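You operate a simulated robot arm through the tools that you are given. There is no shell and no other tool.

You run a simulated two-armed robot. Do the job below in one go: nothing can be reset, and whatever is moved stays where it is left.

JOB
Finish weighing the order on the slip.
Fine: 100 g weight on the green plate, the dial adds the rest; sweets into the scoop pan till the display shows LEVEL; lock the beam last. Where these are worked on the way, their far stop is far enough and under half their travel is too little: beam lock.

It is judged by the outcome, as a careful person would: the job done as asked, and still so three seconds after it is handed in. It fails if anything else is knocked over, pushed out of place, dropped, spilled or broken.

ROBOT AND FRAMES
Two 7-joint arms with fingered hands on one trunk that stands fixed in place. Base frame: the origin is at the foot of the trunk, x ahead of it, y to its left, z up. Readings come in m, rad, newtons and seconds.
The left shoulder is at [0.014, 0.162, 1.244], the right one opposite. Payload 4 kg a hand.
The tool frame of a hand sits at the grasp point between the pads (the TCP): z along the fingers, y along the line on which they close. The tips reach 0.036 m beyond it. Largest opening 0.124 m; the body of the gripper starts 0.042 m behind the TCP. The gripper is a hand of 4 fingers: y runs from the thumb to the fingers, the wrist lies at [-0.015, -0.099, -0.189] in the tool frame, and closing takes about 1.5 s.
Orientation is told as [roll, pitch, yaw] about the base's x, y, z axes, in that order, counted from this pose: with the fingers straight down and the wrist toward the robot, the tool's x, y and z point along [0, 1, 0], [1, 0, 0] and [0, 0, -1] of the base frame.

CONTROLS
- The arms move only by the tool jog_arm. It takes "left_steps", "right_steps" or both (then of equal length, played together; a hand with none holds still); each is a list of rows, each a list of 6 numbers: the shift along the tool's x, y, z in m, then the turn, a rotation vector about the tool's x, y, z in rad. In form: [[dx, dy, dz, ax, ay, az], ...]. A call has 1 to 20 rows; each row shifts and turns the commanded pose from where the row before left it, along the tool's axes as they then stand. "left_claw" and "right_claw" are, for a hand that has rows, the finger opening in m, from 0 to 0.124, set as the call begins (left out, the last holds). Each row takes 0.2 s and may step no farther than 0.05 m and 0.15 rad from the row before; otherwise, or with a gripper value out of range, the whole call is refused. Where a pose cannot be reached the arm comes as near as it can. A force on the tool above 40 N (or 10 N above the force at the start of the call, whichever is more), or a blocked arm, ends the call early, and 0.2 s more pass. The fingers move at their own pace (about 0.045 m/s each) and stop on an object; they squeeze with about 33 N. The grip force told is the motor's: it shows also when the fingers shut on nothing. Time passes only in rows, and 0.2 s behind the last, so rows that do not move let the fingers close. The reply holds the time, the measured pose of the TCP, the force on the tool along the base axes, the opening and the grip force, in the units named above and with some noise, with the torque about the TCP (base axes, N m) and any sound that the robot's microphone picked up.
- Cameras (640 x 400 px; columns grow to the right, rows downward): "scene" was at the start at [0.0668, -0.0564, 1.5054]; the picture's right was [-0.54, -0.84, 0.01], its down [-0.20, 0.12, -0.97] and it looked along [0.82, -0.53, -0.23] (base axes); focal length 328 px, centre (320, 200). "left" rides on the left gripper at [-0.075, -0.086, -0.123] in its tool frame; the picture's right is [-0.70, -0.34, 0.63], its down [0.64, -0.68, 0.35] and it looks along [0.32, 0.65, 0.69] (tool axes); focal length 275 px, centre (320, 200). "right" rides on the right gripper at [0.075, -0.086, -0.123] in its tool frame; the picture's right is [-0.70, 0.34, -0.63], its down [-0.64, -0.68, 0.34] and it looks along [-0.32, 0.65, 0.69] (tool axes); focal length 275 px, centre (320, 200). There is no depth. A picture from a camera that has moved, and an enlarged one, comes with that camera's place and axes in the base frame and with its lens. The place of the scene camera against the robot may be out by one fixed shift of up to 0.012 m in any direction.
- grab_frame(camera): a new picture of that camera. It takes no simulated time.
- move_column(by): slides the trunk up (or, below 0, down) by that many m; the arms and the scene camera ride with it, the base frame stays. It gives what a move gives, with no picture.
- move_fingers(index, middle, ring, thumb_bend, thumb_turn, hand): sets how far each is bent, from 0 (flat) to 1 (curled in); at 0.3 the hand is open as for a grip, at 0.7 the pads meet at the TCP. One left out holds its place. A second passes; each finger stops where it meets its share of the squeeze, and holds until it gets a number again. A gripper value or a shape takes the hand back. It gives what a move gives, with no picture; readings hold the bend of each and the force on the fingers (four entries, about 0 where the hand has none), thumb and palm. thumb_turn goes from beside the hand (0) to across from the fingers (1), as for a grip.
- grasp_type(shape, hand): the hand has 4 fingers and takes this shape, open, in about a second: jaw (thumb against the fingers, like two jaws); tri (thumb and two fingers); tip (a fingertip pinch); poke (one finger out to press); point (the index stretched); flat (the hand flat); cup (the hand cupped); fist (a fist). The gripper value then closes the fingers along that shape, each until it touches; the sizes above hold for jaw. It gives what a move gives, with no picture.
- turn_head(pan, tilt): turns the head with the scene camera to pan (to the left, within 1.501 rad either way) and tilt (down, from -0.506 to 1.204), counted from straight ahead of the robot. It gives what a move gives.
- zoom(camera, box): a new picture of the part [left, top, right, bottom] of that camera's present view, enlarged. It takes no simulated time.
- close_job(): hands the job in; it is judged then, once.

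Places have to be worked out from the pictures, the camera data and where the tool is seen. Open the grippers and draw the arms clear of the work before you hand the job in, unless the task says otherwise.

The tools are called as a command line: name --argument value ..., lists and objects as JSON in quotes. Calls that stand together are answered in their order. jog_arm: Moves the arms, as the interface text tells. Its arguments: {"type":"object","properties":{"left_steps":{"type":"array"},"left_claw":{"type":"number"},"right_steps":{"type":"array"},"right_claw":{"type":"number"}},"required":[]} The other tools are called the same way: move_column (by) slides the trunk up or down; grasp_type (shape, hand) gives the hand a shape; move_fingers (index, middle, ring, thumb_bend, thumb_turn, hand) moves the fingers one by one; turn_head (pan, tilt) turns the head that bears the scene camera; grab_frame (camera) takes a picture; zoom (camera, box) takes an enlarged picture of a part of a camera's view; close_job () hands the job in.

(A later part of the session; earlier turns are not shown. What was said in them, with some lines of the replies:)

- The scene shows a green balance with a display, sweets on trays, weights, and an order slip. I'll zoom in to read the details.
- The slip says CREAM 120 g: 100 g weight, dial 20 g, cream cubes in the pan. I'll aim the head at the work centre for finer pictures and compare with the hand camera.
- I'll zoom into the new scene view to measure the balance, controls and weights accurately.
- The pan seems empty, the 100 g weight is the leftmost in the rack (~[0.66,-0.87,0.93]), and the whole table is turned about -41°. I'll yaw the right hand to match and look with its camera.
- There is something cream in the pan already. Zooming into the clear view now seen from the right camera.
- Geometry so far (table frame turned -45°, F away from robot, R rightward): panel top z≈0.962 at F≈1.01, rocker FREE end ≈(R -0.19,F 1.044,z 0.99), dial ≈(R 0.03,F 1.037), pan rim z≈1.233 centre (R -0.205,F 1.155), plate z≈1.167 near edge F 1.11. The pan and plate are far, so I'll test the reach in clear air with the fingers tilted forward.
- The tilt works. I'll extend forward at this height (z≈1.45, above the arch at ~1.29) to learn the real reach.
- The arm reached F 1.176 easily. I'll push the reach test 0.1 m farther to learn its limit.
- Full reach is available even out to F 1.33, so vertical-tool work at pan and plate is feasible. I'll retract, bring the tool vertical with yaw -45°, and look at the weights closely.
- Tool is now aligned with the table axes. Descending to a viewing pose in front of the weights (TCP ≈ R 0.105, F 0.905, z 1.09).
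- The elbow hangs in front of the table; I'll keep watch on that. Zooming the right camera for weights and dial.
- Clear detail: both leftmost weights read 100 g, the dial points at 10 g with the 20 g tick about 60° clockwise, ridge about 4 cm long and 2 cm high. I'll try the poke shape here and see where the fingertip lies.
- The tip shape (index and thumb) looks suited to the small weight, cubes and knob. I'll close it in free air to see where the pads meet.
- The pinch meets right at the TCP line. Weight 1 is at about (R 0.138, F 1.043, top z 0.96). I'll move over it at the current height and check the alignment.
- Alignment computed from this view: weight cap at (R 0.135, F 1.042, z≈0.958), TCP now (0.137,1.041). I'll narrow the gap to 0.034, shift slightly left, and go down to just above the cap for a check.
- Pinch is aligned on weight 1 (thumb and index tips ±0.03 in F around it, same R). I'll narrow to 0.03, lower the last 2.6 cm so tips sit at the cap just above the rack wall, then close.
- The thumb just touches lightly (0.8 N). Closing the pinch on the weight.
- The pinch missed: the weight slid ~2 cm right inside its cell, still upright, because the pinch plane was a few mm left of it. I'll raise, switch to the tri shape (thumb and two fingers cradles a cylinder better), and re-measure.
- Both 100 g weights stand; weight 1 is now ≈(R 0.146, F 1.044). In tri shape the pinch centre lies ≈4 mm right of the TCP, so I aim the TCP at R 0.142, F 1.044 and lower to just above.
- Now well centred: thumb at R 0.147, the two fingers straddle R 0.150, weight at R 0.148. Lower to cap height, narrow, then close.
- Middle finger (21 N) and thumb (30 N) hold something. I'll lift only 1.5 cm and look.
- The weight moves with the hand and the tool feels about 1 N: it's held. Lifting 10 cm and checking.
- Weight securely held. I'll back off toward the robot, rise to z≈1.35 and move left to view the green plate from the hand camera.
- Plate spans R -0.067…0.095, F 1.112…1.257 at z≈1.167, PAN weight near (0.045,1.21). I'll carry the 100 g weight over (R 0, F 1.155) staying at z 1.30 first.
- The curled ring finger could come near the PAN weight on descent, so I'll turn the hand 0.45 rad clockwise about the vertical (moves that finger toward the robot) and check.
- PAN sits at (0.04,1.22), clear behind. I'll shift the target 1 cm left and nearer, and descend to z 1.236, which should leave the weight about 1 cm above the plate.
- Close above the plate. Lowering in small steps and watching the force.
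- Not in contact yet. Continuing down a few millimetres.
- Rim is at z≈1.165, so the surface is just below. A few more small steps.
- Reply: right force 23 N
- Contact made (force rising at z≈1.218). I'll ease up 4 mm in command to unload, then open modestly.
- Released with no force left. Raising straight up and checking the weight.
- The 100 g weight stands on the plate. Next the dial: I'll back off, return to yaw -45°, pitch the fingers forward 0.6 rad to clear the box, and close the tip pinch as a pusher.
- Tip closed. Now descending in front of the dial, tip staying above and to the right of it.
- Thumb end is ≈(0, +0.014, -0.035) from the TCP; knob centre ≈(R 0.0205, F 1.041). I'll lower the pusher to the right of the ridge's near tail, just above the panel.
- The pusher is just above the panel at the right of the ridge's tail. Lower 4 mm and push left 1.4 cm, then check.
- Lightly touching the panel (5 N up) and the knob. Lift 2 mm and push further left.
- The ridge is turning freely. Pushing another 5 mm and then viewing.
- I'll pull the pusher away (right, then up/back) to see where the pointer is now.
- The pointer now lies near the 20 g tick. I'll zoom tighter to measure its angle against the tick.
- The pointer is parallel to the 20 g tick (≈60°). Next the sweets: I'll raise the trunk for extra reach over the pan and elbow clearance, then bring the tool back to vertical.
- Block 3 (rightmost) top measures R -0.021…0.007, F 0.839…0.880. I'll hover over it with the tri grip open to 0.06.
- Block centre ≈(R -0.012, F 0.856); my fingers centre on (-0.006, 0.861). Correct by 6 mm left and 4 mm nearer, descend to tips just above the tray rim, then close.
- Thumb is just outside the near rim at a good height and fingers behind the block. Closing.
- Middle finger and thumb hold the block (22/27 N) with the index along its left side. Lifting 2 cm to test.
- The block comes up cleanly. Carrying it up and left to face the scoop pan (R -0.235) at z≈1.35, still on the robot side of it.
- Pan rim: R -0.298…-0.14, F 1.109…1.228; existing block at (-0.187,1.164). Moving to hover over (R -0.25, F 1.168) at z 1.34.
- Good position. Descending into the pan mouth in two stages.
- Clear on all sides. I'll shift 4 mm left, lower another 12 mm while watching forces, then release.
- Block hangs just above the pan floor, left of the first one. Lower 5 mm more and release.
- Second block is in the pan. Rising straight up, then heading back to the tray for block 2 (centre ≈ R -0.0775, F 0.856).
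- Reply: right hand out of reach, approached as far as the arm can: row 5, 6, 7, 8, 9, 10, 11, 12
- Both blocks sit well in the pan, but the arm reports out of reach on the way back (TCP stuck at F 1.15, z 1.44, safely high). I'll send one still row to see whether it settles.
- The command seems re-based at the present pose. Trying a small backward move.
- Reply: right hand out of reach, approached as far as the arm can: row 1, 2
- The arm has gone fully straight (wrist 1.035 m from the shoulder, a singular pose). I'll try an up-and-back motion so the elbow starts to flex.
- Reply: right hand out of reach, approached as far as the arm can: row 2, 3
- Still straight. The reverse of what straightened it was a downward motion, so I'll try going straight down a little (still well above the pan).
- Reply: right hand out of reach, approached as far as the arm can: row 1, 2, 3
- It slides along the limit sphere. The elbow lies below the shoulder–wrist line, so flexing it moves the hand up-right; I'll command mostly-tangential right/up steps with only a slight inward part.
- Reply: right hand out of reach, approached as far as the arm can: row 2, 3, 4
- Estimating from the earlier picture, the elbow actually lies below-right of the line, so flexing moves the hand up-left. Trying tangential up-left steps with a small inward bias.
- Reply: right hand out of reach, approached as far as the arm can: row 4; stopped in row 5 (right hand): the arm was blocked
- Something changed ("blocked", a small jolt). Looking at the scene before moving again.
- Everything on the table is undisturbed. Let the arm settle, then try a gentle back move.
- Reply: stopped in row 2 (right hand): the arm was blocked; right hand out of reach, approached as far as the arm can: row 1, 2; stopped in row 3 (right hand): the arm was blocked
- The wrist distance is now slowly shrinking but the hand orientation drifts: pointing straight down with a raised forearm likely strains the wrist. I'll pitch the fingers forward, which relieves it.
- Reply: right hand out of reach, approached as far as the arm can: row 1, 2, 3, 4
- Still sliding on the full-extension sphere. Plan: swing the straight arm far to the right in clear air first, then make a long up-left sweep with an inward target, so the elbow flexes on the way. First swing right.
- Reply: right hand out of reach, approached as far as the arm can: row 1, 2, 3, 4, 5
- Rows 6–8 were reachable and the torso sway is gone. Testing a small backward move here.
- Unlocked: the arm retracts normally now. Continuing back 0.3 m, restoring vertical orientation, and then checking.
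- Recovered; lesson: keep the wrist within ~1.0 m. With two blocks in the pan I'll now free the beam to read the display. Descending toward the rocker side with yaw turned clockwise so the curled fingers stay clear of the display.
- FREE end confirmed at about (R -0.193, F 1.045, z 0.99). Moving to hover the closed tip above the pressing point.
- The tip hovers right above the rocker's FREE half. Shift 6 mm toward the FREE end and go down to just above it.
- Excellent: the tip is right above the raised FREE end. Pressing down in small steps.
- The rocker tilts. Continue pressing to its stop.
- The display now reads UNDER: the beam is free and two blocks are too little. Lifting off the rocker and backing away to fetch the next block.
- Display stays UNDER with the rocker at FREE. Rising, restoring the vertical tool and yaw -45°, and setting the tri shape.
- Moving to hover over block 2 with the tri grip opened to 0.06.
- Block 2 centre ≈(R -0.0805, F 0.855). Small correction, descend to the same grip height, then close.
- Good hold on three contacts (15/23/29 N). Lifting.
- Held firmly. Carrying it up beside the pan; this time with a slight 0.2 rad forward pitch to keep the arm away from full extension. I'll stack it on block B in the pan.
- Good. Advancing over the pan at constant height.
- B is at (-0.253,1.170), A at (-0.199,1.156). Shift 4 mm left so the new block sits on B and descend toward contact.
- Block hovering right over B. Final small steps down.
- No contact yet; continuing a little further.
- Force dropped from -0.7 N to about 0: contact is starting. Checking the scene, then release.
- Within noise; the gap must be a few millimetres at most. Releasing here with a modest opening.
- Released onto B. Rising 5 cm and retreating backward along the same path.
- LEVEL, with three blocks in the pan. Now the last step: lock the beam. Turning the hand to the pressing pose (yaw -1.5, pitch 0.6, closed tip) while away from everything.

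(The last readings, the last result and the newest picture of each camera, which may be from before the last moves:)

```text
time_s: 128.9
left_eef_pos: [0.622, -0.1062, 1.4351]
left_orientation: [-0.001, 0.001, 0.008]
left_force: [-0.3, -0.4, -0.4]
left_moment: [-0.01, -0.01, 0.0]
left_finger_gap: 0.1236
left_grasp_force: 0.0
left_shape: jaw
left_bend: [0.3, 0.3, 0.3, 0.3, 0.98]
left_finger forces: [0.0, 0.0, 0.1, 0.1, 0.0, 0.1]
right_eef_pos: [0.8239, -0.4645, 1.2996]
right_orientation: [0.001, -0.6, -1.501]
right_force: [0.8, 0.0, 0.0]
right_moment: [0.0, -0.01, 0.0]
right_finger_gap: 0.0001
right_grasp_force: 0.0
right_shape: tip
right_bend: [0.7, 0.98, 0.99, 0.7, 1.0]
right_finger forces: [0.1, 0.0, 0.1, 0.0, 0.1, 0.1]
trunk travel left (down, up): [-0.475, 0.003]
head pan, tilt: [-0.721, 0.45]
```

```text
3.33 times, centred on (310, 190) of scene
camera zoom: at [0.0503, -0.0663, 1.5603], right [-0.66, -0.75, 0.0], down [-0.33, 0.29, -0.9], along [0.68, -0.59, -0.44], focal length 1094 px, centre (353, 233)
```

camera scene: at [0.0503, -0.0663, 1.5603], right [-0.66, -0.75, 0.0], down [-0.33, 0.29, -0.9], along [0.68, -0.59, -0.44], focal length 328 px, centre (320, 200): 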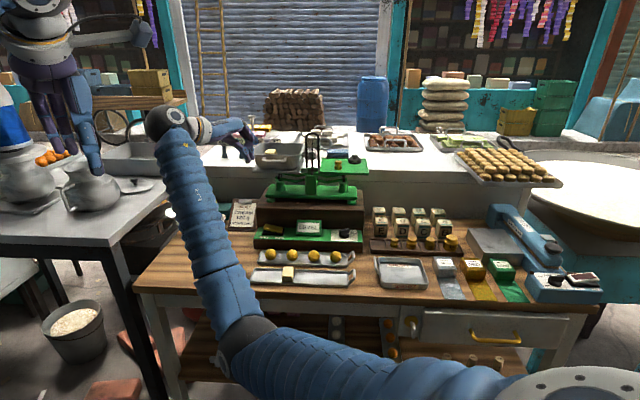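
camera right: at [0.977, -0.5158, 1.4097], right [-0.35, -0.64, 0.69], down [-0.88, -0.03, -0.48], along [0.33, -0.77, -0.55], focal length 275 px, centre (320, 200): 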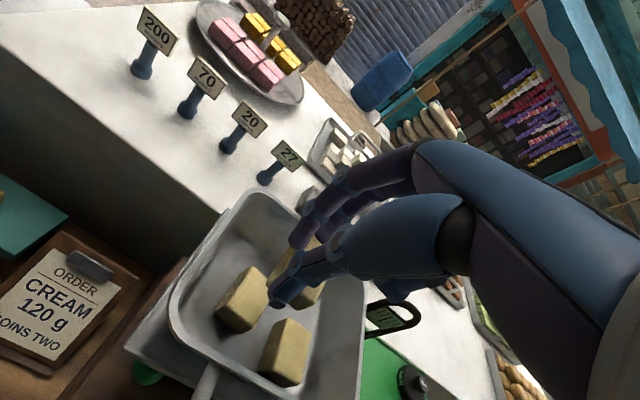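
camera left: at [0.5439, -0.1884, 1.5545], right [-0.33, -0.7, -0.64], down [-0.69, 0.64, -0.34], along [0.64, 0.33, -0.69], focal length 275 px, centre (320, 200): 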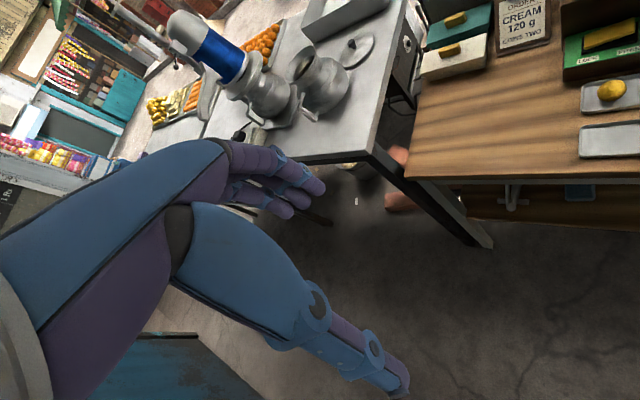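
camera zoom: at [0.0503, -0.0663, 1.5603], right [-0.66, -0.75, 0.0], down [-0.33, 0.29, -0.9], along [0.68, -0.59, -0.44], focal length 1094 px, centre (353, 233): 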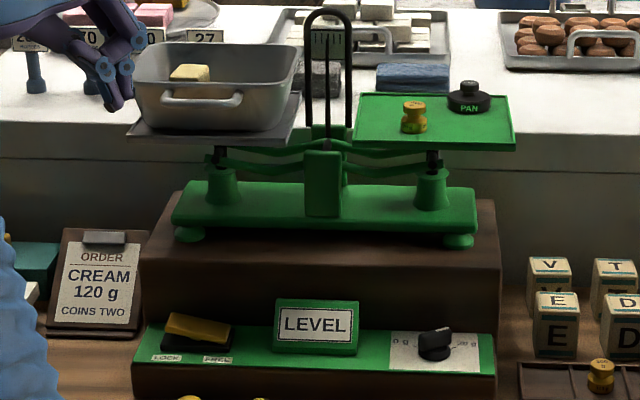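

LEVEL holds steady. Descending left of the panel and moving in above the raised LOCK end (R ≈ -0.26).

jog_arm --right_steps '[[0.0034, -0.0229, 0.0376, 0, 0, 0], [0.0034, -0.0229, 0.0376, 0, 0, 0], [0.0034, -0.0229, 0.0376, 0, 0, 0], [0.0034, -0.0229, 0.0376, 0, 0, 0], [0.0034, -0.0229, 0.0376, 0, 0, 0], [0, 0, 0, 0, 0, 0]]'

jog_arm --right_steps '[[0.0219, 0.0161, 0.0211, 0, 0, 0], [0.0219, 0.0161, 0.0211, 0, 0, 0], [0.0219, 0.0161, 0.0211, 0, 0, 0], [0, 0, 0, 0, 0, 0]]'

zoom --camera "scene" --box '[240, 180, 340, 245]'

grab_frame --camera "right"

```text
time_s: 130.3
left_eef_pos: [0.6232, -0.1079, 1.4352]
left_orientation: [-0.002, 0.001, 0.008]
left_force: [-0.4, 0.8, 0.3]
left_moment: [0.02, 0.02, -0.01]
left_finger_gap: 0.1235
left_grasp_force: 0.0
left_shape: jaw
left_bend: [0.3, 0.3, 0.3, 0.3, 0.98]
left_finger forces: [0.0, 0.0, 0.0, 0.1, 0.1, 0.0]
right_eef_pos: [0.8418, -0.4725, 1.0785]
right_orientation: [0.003, -0.602, -1.499]
right_force: [-0.4, -0.5, 0.5]
right_moment: [-0.02, -0.02, -0.01]
right_finger_gap: 0.0001
right_grasp_force: 32.8
right_shape: tip
right_bend: [0.7, 1.0, 1.0, 0.71, 1.0]
right_finger forces: [0.0, 0.1, 0.0, 0.0, 0.1, 0.1]
trunk travel left (down, up): [-0.475, 0.003]
head pan, tilt: [-0.721, 0.45]
```

```text
time_s: 131.3
left_eef_pos: [0.6225, -0.106, 1.4357]
left_orientation: [-0.002, 0.0, 0.008]
left_force: [-1.1, 0.0, 0.2]
left_moment: [-0.02, 0.01, -0.07]
left_finger_gap: 0.1237
left_grasp_force: 0.0
left_shape: jaw
left_bend: [0.3, 0.3, 0.3, 0.3, 0.98]
left_finger forces: [0.0, 0.1, 0.0, 0.0, 0.0, 0.0]
right_eef_pos: [0.9128, -0.5443, 1.0548]
right_orientation: [0.001, -0.601, -1.502]
right_force: [0.5, 0.6, 0.4]
right_moment: [0.01, -0.02, 0.0]
right_finger_gap: 0.0001
right_grasp_force: 33.0
right_shape: tip
right_bend: [0.7, 1.0, 1.0, 0.71, 1.0]
right_finger forces: [0.2, 0.1, 0.0, 0.1, 0.0, 0.1]
trunk travel left (down, up): [-0.475, 0.003]
head pan, tilt: [-0.721, 0.45]
```

```text
6.15 times, centred on (290, 212) of scene
camera zoom: at [0.0499, -0.0658, 1.5603], right [-0.66, -0.75, 0.0], down [-0.33, 0.29, -0.9], along [0.68, -0.59, -0.44], focal length 2020 px, centre (505, 123)
```

zoom: 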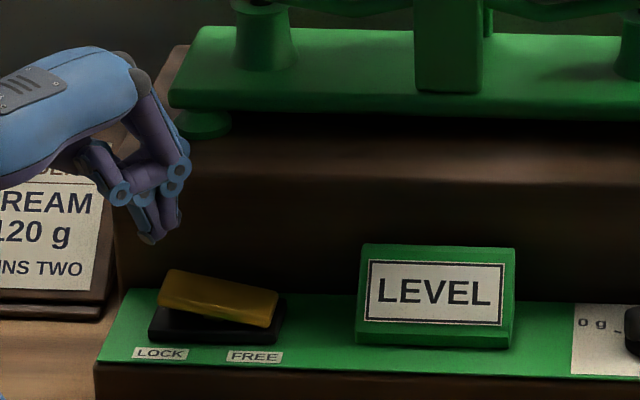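

```text
taken
camera right: at [0.9783, -0.3991, 1.1077], right [-0.7, 0.03, 0.71], down [-0.67, 0.32, -0.67], along [-0.25, -0.95, -0.21], focal length 275 px, centre (320, 200)
```

right: 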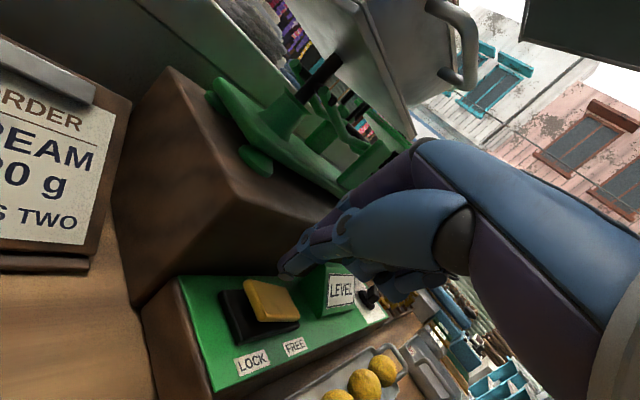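

The tip is slightly outboard of the LOCK end. Shift 1.1 cm right and lower to just above it.

jog_arm --right_steps '[[-0.0083, 0.0059, 0.0041, 0, 0, 0], [0, -0.00565, 0.00825, 0, 0, 0], [0, -0.0045, 0.0066, 0, 0, 0], [0, 0, 0, 0, 0, 0]]'

zoom --camera "scene" --box '[250, 190, 330, 240]'

```text
time_s: 132.3
left_eef_pos: [0.623, -0.1066, 1.4351]
left_orientation: [-0.001, 0.0, 0.007]
left_force: [-0.2, -0.3, -0.9]
left_moment: [0.01, 0.0, 0.02]
left_finger_gap: 0.1238
left_grasp_force: 0.1
left_shape: jaw
left_bend: [0.3, 0.3, 0.3, 0.3, 0.98]
left_finger forces: [0.0, 0.0, 0.0, 0.0, 0.1, 0.0]
right_eef_pos: [0.9057, -0.5517, 1.0365]
right_orientation: [0.003, -0.6, -1.501]
right_force: [-0.8, 0.7, -0.2]
right_moment: [0.01, 0.02, 0.04]
right_finger_gap: 0.0
right_grasp_force: 33.6
right_shape: tip
right_bend: [0.7, 1.0, 1.0, 0.71, 1.0]
right_finger forces: [0.0, 0.0, 0.0, 0.0, 0.0, 0.1]
trunk travel left (down, up): [-0.475, 0.003]
head pan, tilt: [-0.721, 0.45]
```

```text
8.00 times, centred on (290, 215) of scene
camera zoom: at [0.0501, -0.0662, 1.5603], right [-0.66, -0.75, 0.0], down [-0.33, 0.29, -0.9], along [0.68, -0.59, -0.44], focal length 2626 px, centre (560, 80)
```

zoom: 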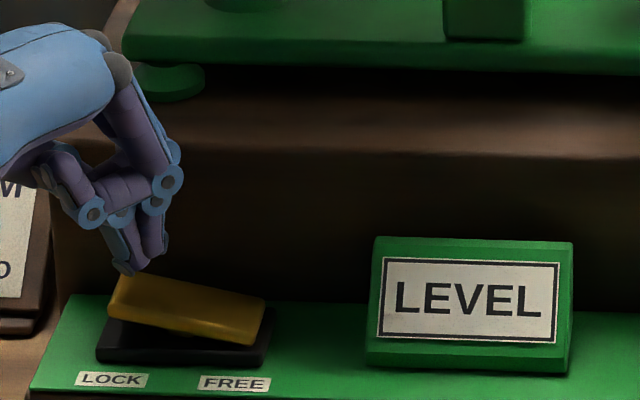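

Tip is right over the raised LOCK end. Pressing down.

jog_arm --right_steps '[[0, -0.0023, 0.0033, 0, 0, 0], [0, -0.0023, 0.0033, 0, 0, 0], [0, -0.0023, 0.0033, 0, 0, 0], [0, -0.0023, 0.0033, 0, 0, 0], [0, -0.0023, 0.0033, 0, 0, 0], [0, 0, 0, 0, 0, 0]]'

zoom --camera "scene" --box '[250, 190, 330, 240]'

```text
time_s: 133.7
left_eef_pos: [0.6219, -0.1064, 1.4352]
left_orientation: [-0.002, 0.0, 0.006]
left_force: [0.3, 0.2, 1.5]
left_moment: [-0.03, 0.0, 0.01]
left_finger_gap: 0.1238
left_grasp_force: 0.0
left_shape: jaw
left_bend: [0.3, 0.3, 0.3, 0.3, 0.98]
left_finger forces: [0.0, 0.0, 0.0, 0.0, 0.1, 0.0]
right_eef_pos: [0.9049, -0.553, 1.0163]
right_orientation: [0.006, -0.6, -1.501]
right_force: [0.0, 2.6, 6.8]
right_moment: [-0.01, 0.05, -0.04]
right_finger_gap: 0.0002
right_grasp_force: 33.2
right_shape: tip
right_bend: [0.7, 1.0, 1.0, 0.71, 1.0]
right_finger forces: [0.0, 0.0, 0.0, 0.0, 0.0, 0.0]
trunk travel left (down, up): [-0.475, 0.003]
head pan, tilt: [-0.721, 0.45]
```

```text
8.00 times, centred on (290, 215) of scene
camera zoom: at [0.0496, -0.0657, 1.5604], right [-0.66, -0.75, 0.0], down [-0.33, 0.29, -0.9], along [0.68, -0.59, -0.44], focal length 2626 px, centre (560, 80)
```

zoom: 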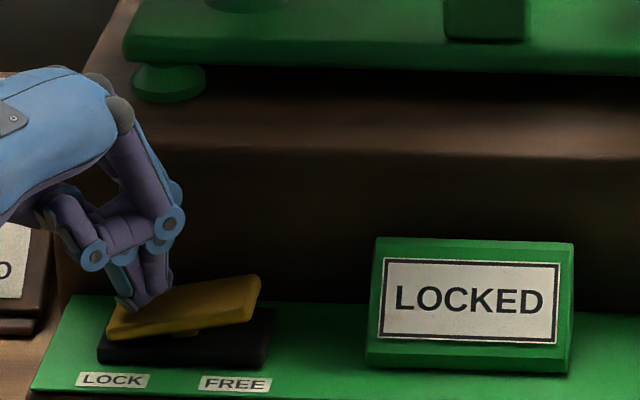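

LOCKED, 7 N at the stop. One more 2 mm nudge to make sure it's fully home, then lift away.

jog_arm --right_steps '[[0, -0.0014, 0.002, 0, 0, 0], [0, 0, 0, 0, 0, 0]]'

jog_arm --right_steps '[[0, 0.0056, -0.0083, 0, 0, 0], [0, 0.0113, -0.0165, 0, 0, 0], [-0.0131, 0.0, -0.02, 0, 0, 0], [-0.022, -0.02, -0.03, 0, 0, 0], [-0.022, -0.02, -0.03, 0, 0, 0], [0, 0.02, -0.035, 0, 0, 0], [0, 0.02, -0.035, 0, 0, 0], [0, 0, 0, 0, 0, 0]]'

zoom --camera "scene" --box '[240, 130, 380, 250]'

grab_frame --camera "scene"

```text
time_s: 134.3
left_eef_pos: [0.6212, -0.1055, 1.4359]
left_orientation: [-0.001, 0.001, 0.006]
left_force: [0.2, -0.4, -1.1]
left_moment: [0.02, 0.01, 0.0]
left_finger_gap: 0.124
left_grasp_force: 0.0
left_shape: jaw
left_bend: [0.3, 0.3, 0.3, 0.3, 0.98]
left_finger forces: [0.0, 0.0, 0.0, 0.0, 0.1, 0.0]
right_eef_pos: [0.9045, -0.5503, 1.0152]
right_orientation: [0.005, -0.601, -1.501]
right_force: [1.0, 6.2, 15.6]
right_moment: [0.0, -0.03, 0.01]
right_finger_gap: 0.0
right_grasp_force: 33.1
right_shape: tip
right_bend: [0.7, 1.0, 1.0, 0.71, 1.0]
right_finger forces: [0.1, 0.0, 0.0, 0.0, 0.1, 0.0]
trunk travel left (down, up): [-0.475, 0.003]
head pan, tilt: [-0.721, 0.45]
```

```text
time_s: 136.1
left_eef_pos: [0.6232, -0.1074, 1.4349]
left_orientation: [0.0, 0.001, 0.008]
left_force: [-0.7, -0.5, -0.4]
left_moment: [0.01, 0.01, 0.01]
left_finger_gap: 0.1236
left_grasp_force: 0.0
left_shape: jaw
left_bend: [0.3, 0.3, 0.3, 0.3, 0.98]
left_finger forces: [0.1, 0.0, 0.0, 0.0, 0.0, 0.0]
right_eef_pos: [0.8423, -0.472, 1.1675]
right_orientation: [0.003, -0.599, -1.501]
right_force: [-0.4, -0.1, -1.5]
right_moment: [0.01, -0.01, -0.03]
right_finger_gap: 0.0001
right_grasp_force: 33.0
right_shape: tip
right_bend: [0.7, 1.0, 1.0, 0.71, 1.0]
right_finger forces: [0.1, 0.0, 0.0, 0.0, 0.0, 0.1]
trunk travel left (down, up): [-0.475, 0.003]
head pan, tilt: [-0.721, 0.45]
```

```text
3.33 times, centred on (310, 190) of scene
camera zoom: at [0.0504, -0.0667, 1.5603], right [-0.66, -0.75, 0.0], down [-0.33, 0.29, -0.9], along [0.68, -0.59, -0.44], focal length 1094 px, centre (353, 233)
```

zoom: 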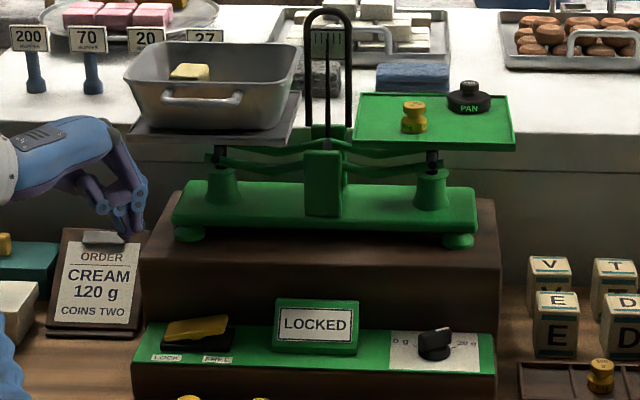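

```text
taken
camera scene: at [0.0504, -0.0667, 1.5603], right [-0.66, -0.75, 0.0], down [-0.33, 0.29, -0.9], along [0.68, -0.59, -0.44], focal length 328 px, centre (320, 200)
```

scene: 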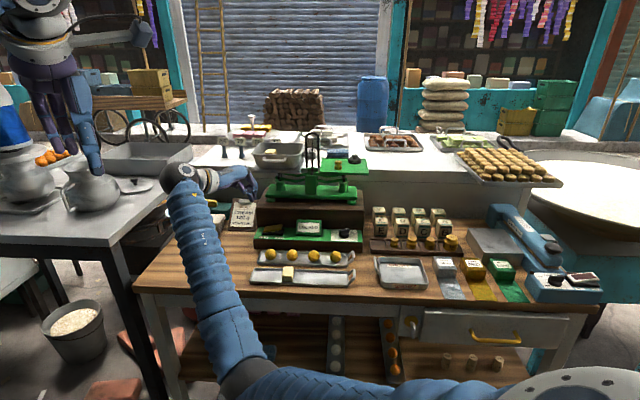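

Locked and holding. A last close check of the dial, then clear the arm and open the gripper.

zoom --camera "scene" --box '[330, 224, 366, 247]'

jog_arm --right_steps '[[0, 0.0226, -0.033, 0, 0, 0], [0, 0.0226, -0.033, 0, 0, 0], [0, 0.0226, -0.033, 0, 0, 0], [0, 0, 0, 0.15, 0, 0], [0, 0, 0, 0.15, 0, 0], [0, 0, 0, 0.15, 0, 0], [0, 0, 0, 0.15, 0, 0], [0, 0, 0, 0, 0, -0.143], [0, 0, 0, 0, 0, -0.143], [0, 0, 0, 0, 0, -0.143], [0, 0, 0, 0, 0, -0.143], [0, 0, 0, 0, 0, -0.143], [0, 0, 0, 0, 0, 0]]'

grasp_type --shape "jaw" --hand "right"

```text
16.00 times, centred on (348, 236) of scene
camera zoom: at [0.0504, -0.0667, 1.5603], right [-0.66, -0.75, 0.0], down [-0.33, 0.29, -0.9], along [0.68, -0.59, -0.44], focal length 5252 px, centre (-128, -368)
```

zoom: 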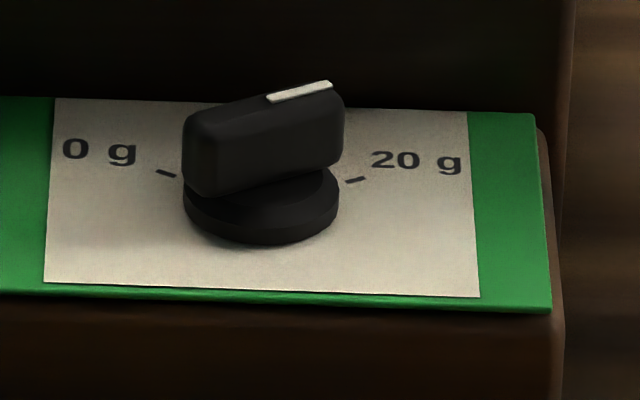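

```text
time_s: 138.9
left_eef_pos: [0.622, -0.1073, 1.4342]
left_orientation: [-0.002, 0.001, 0.008]
left_force: [-0.4, 0.3, 0.0]
left_moment: [0.02, 0.03, 0.01]
left_finger_gap: 0.1236
left_grasp_force: 0.1
left_shape: jaw
left_bend: [0.3, 0.3, 0.3, 0.3, 0.98]
left_finger forces: [0.0, 0.1, 0.0, 0.1, 0.0, 0.0]
right_eef_pos: [0.8424, -0.4722, 1.2882]
right_orientation: [0.001, -0.001, -0.783]
right_force: [0.1, -0.3, 0.2]
right_moment: [-0.01, -0.01, 0.01]
right_finger_gap: 0.0001
right_grasp_force: 32.9
right_shape: tip
right_bend: [0.7, 1.0, 1.0, 0.71, 1.0]
right_finger forces: [0.1, 0.0, 0.0, 0.0, 0.0, 0.0]
trunk travel left (down, up): [-0.475, 0.003]
head pan, tilt: [-0.721, 0.45]
```

```text
time_s: 139.8
left_eef_pos: [0.6225, -0.1076, 1.4343]
left_orientation: [-0.002, 0.0, 0.007]
left_force: [0.4, 1.7, -0.7]
left_moment: [0.01, 0.0, -0.02]
left_finger_gap: 0.1235
left_grasp_force: 0.0
left_shape: jaw
left_bend: [0.3, 0.3, 0.3, 0.3, 0.98]
left_finger forces: [0.1, 0.0, 0.0, 0.0, 0.0, 0.0]
right_eef_pos: [0.8421, -0.4714, 1.2878]
right_orientation: [0.002, -0.003, -0.784]
right_force: [-0.3, 1.2, 0.1]
right_moment: [0.01, -0.02, 0.01]
right_finger_gap: 0.1238
right_grasp_force: 0.1
right_shape: jaw
right_bend: [0.3, 0.3, 0.3, 0.3, 0.98]
right_finger forces: [0.0, 0.0, 0.1, 0.1, 0.1, 0.1]
trunk travel left (down, up): [-0.475, 0.003]
head pan, tilt: [-0.721, 0.45]
```

The dial pointer is in line with the 20 g tick. Drawing the right arm well back and up, then a final look.

jog_arm --right_steps '[[0, -0.02, -0.02, 0, 0, 0], [-0.03, -0.022, -0.015, 0, 0, 0], [-0.03, -0.022, -0.015, 0, 0, 0], [-0.03, -0.022, -0.015, 0, 0, 0], [-0.03, -0.022, -0.015, 0, 0, 0], [-0.03, -0.022, -0.015, 0, 0, 0], [-0.03, -0.022, -0.015, 0, 0, 0], [-0.03, -0.022, -0.015, 0, 0, 0], [-0.03, -0.022, -0.015, 0, 0, 0], [-0.03, 0, 0, 0, 0, 0], [-0.03, 0, 0, 0, 0, 0], [0, 0, 0, 0, 0, 0]]'

grab_frame --camera "scene"

zoom --camera "scene" --box '[220, 120, 480, 300]'

grab_frame --camera "right"

```text
time_s: 142.4
left_eef_pos: [0.6228, -0.1068, 1.4351]
left_orientation: [-0.001, 0.0, 0.008]
left_force: [0.1, 0.9, -0.1]
left_moment: [0.01, 0.01, 0.04]
left_finger_gap: 0.1236
left_grasp_force: 0.2
left_shape: jaw
left_bend: [0.3, 0.3, 0.3, 0.3, 0.98]
left_finger forces: [0.1, 0.0, 0.0, 0.0, 0.0, 0.1]
right_eef_pos: [0.4905, -0.5458, 1.4263]
right_orientation: [0.003, -0.001, -0.782]
right_force: [-1.2, 0.5, -0.1]
right_moment: [-0.05, -0.02, -0.01]
right_finger_gap: 0.1238
right_grasp_force: 0.1
right_shape: jaw
right_bend: [0.3, 0.3, 0.3, 0.3, 0.98]
right_finger forces: [0.1, 0.0, 0.1, 0.1, 0.1, 0.0]
trunk travel left (down, up): [-0.475, 0.003]
head pan, tilt: [-0.721, 0.45]
```

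```text
taken
camera scene: at [0.0504, -0.0654, 1.5603], right [-0.66, -0.75, 0.0], down [-0.33, 0.29, -0.9], along [0.68, -0.59, -0.44], focal length 328 px, centre (320, 200)
```

scene: 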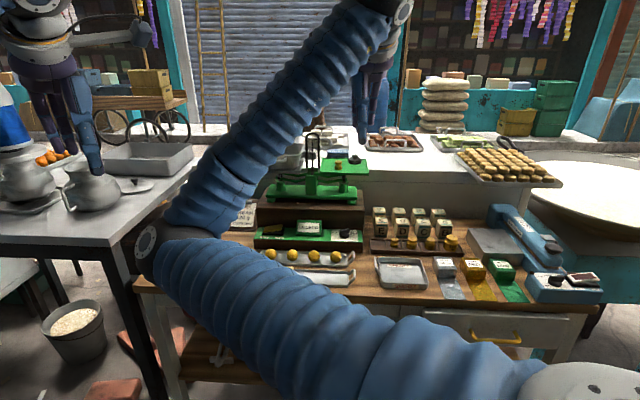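

```text
2.22 times, centred on (350, 210) of scene
camera zoom: at [0.0504, -0.0654, 1.5603], right [-0.66, -0.75, 0.0], down [-0.33, 0.29, -0.9], along [0.68, -0.59, -0.44], focal length 730 px, centre (253, 178)
```

zoom: 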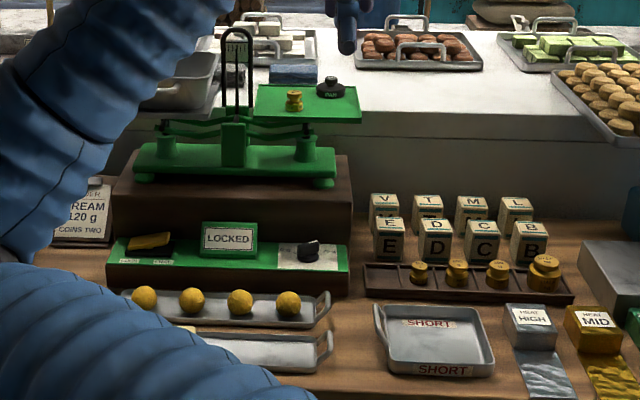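

```text
taken
camera right: at [0.4836, -0.4317, 1.5493], right [-0.25, -0.73, 0.63], down [-0.94, 0.02, -0.35], along [0.24, -0.68, -0.69], focal length 275 px, centre (320, 200)
```

right: 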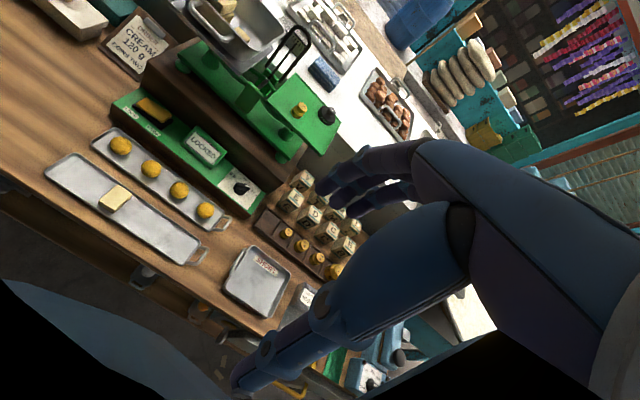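

Everything is as asked: 100 g on the green plate, dial at 20 g, three cream blocks in the pan after LEVEL showed, and the beam locked with LOCKED still on the display. All other items are in place, grippers are open and the arms are clear, so I'm handing in the job.

close_job

```text
The job is handed in.
```

The order is weighed and handed in: 120 g of cream sweets, with the beam locked at the end.

- **Weight:** one 100 g weight stands on the green plate, next to the PAN weight.
- **Dial:** turned from 10 g to the 20 g tick. The pointer lines up with the tick to within about 2 degrees. I couldn't tell whether 20 g is a hard stop.
- **Sweets:** I moved two cream blocks from the tray to join the one already in the scoop pan, making three. The second one I added sits on top of another block. The display read UNDER with two blocks and LEVEL with three.
- **Beam lock:** pressed fully to the LOCK side as the last step. The display read LOCKED and still did after I backed away.

- **First try at the weight:** it slid about 2 cm inside its rack cell and stayed upright. I picked it up cleanly on the second attempt.
- **Arm jam:** the right arm locked up at full stretch above the pan and I had to work it free. Nothing on the table was touched or moved.

In the last pictures the other weights, trays, balls and blocks were where they started. Both grippers were open and the arms were clear of the work.
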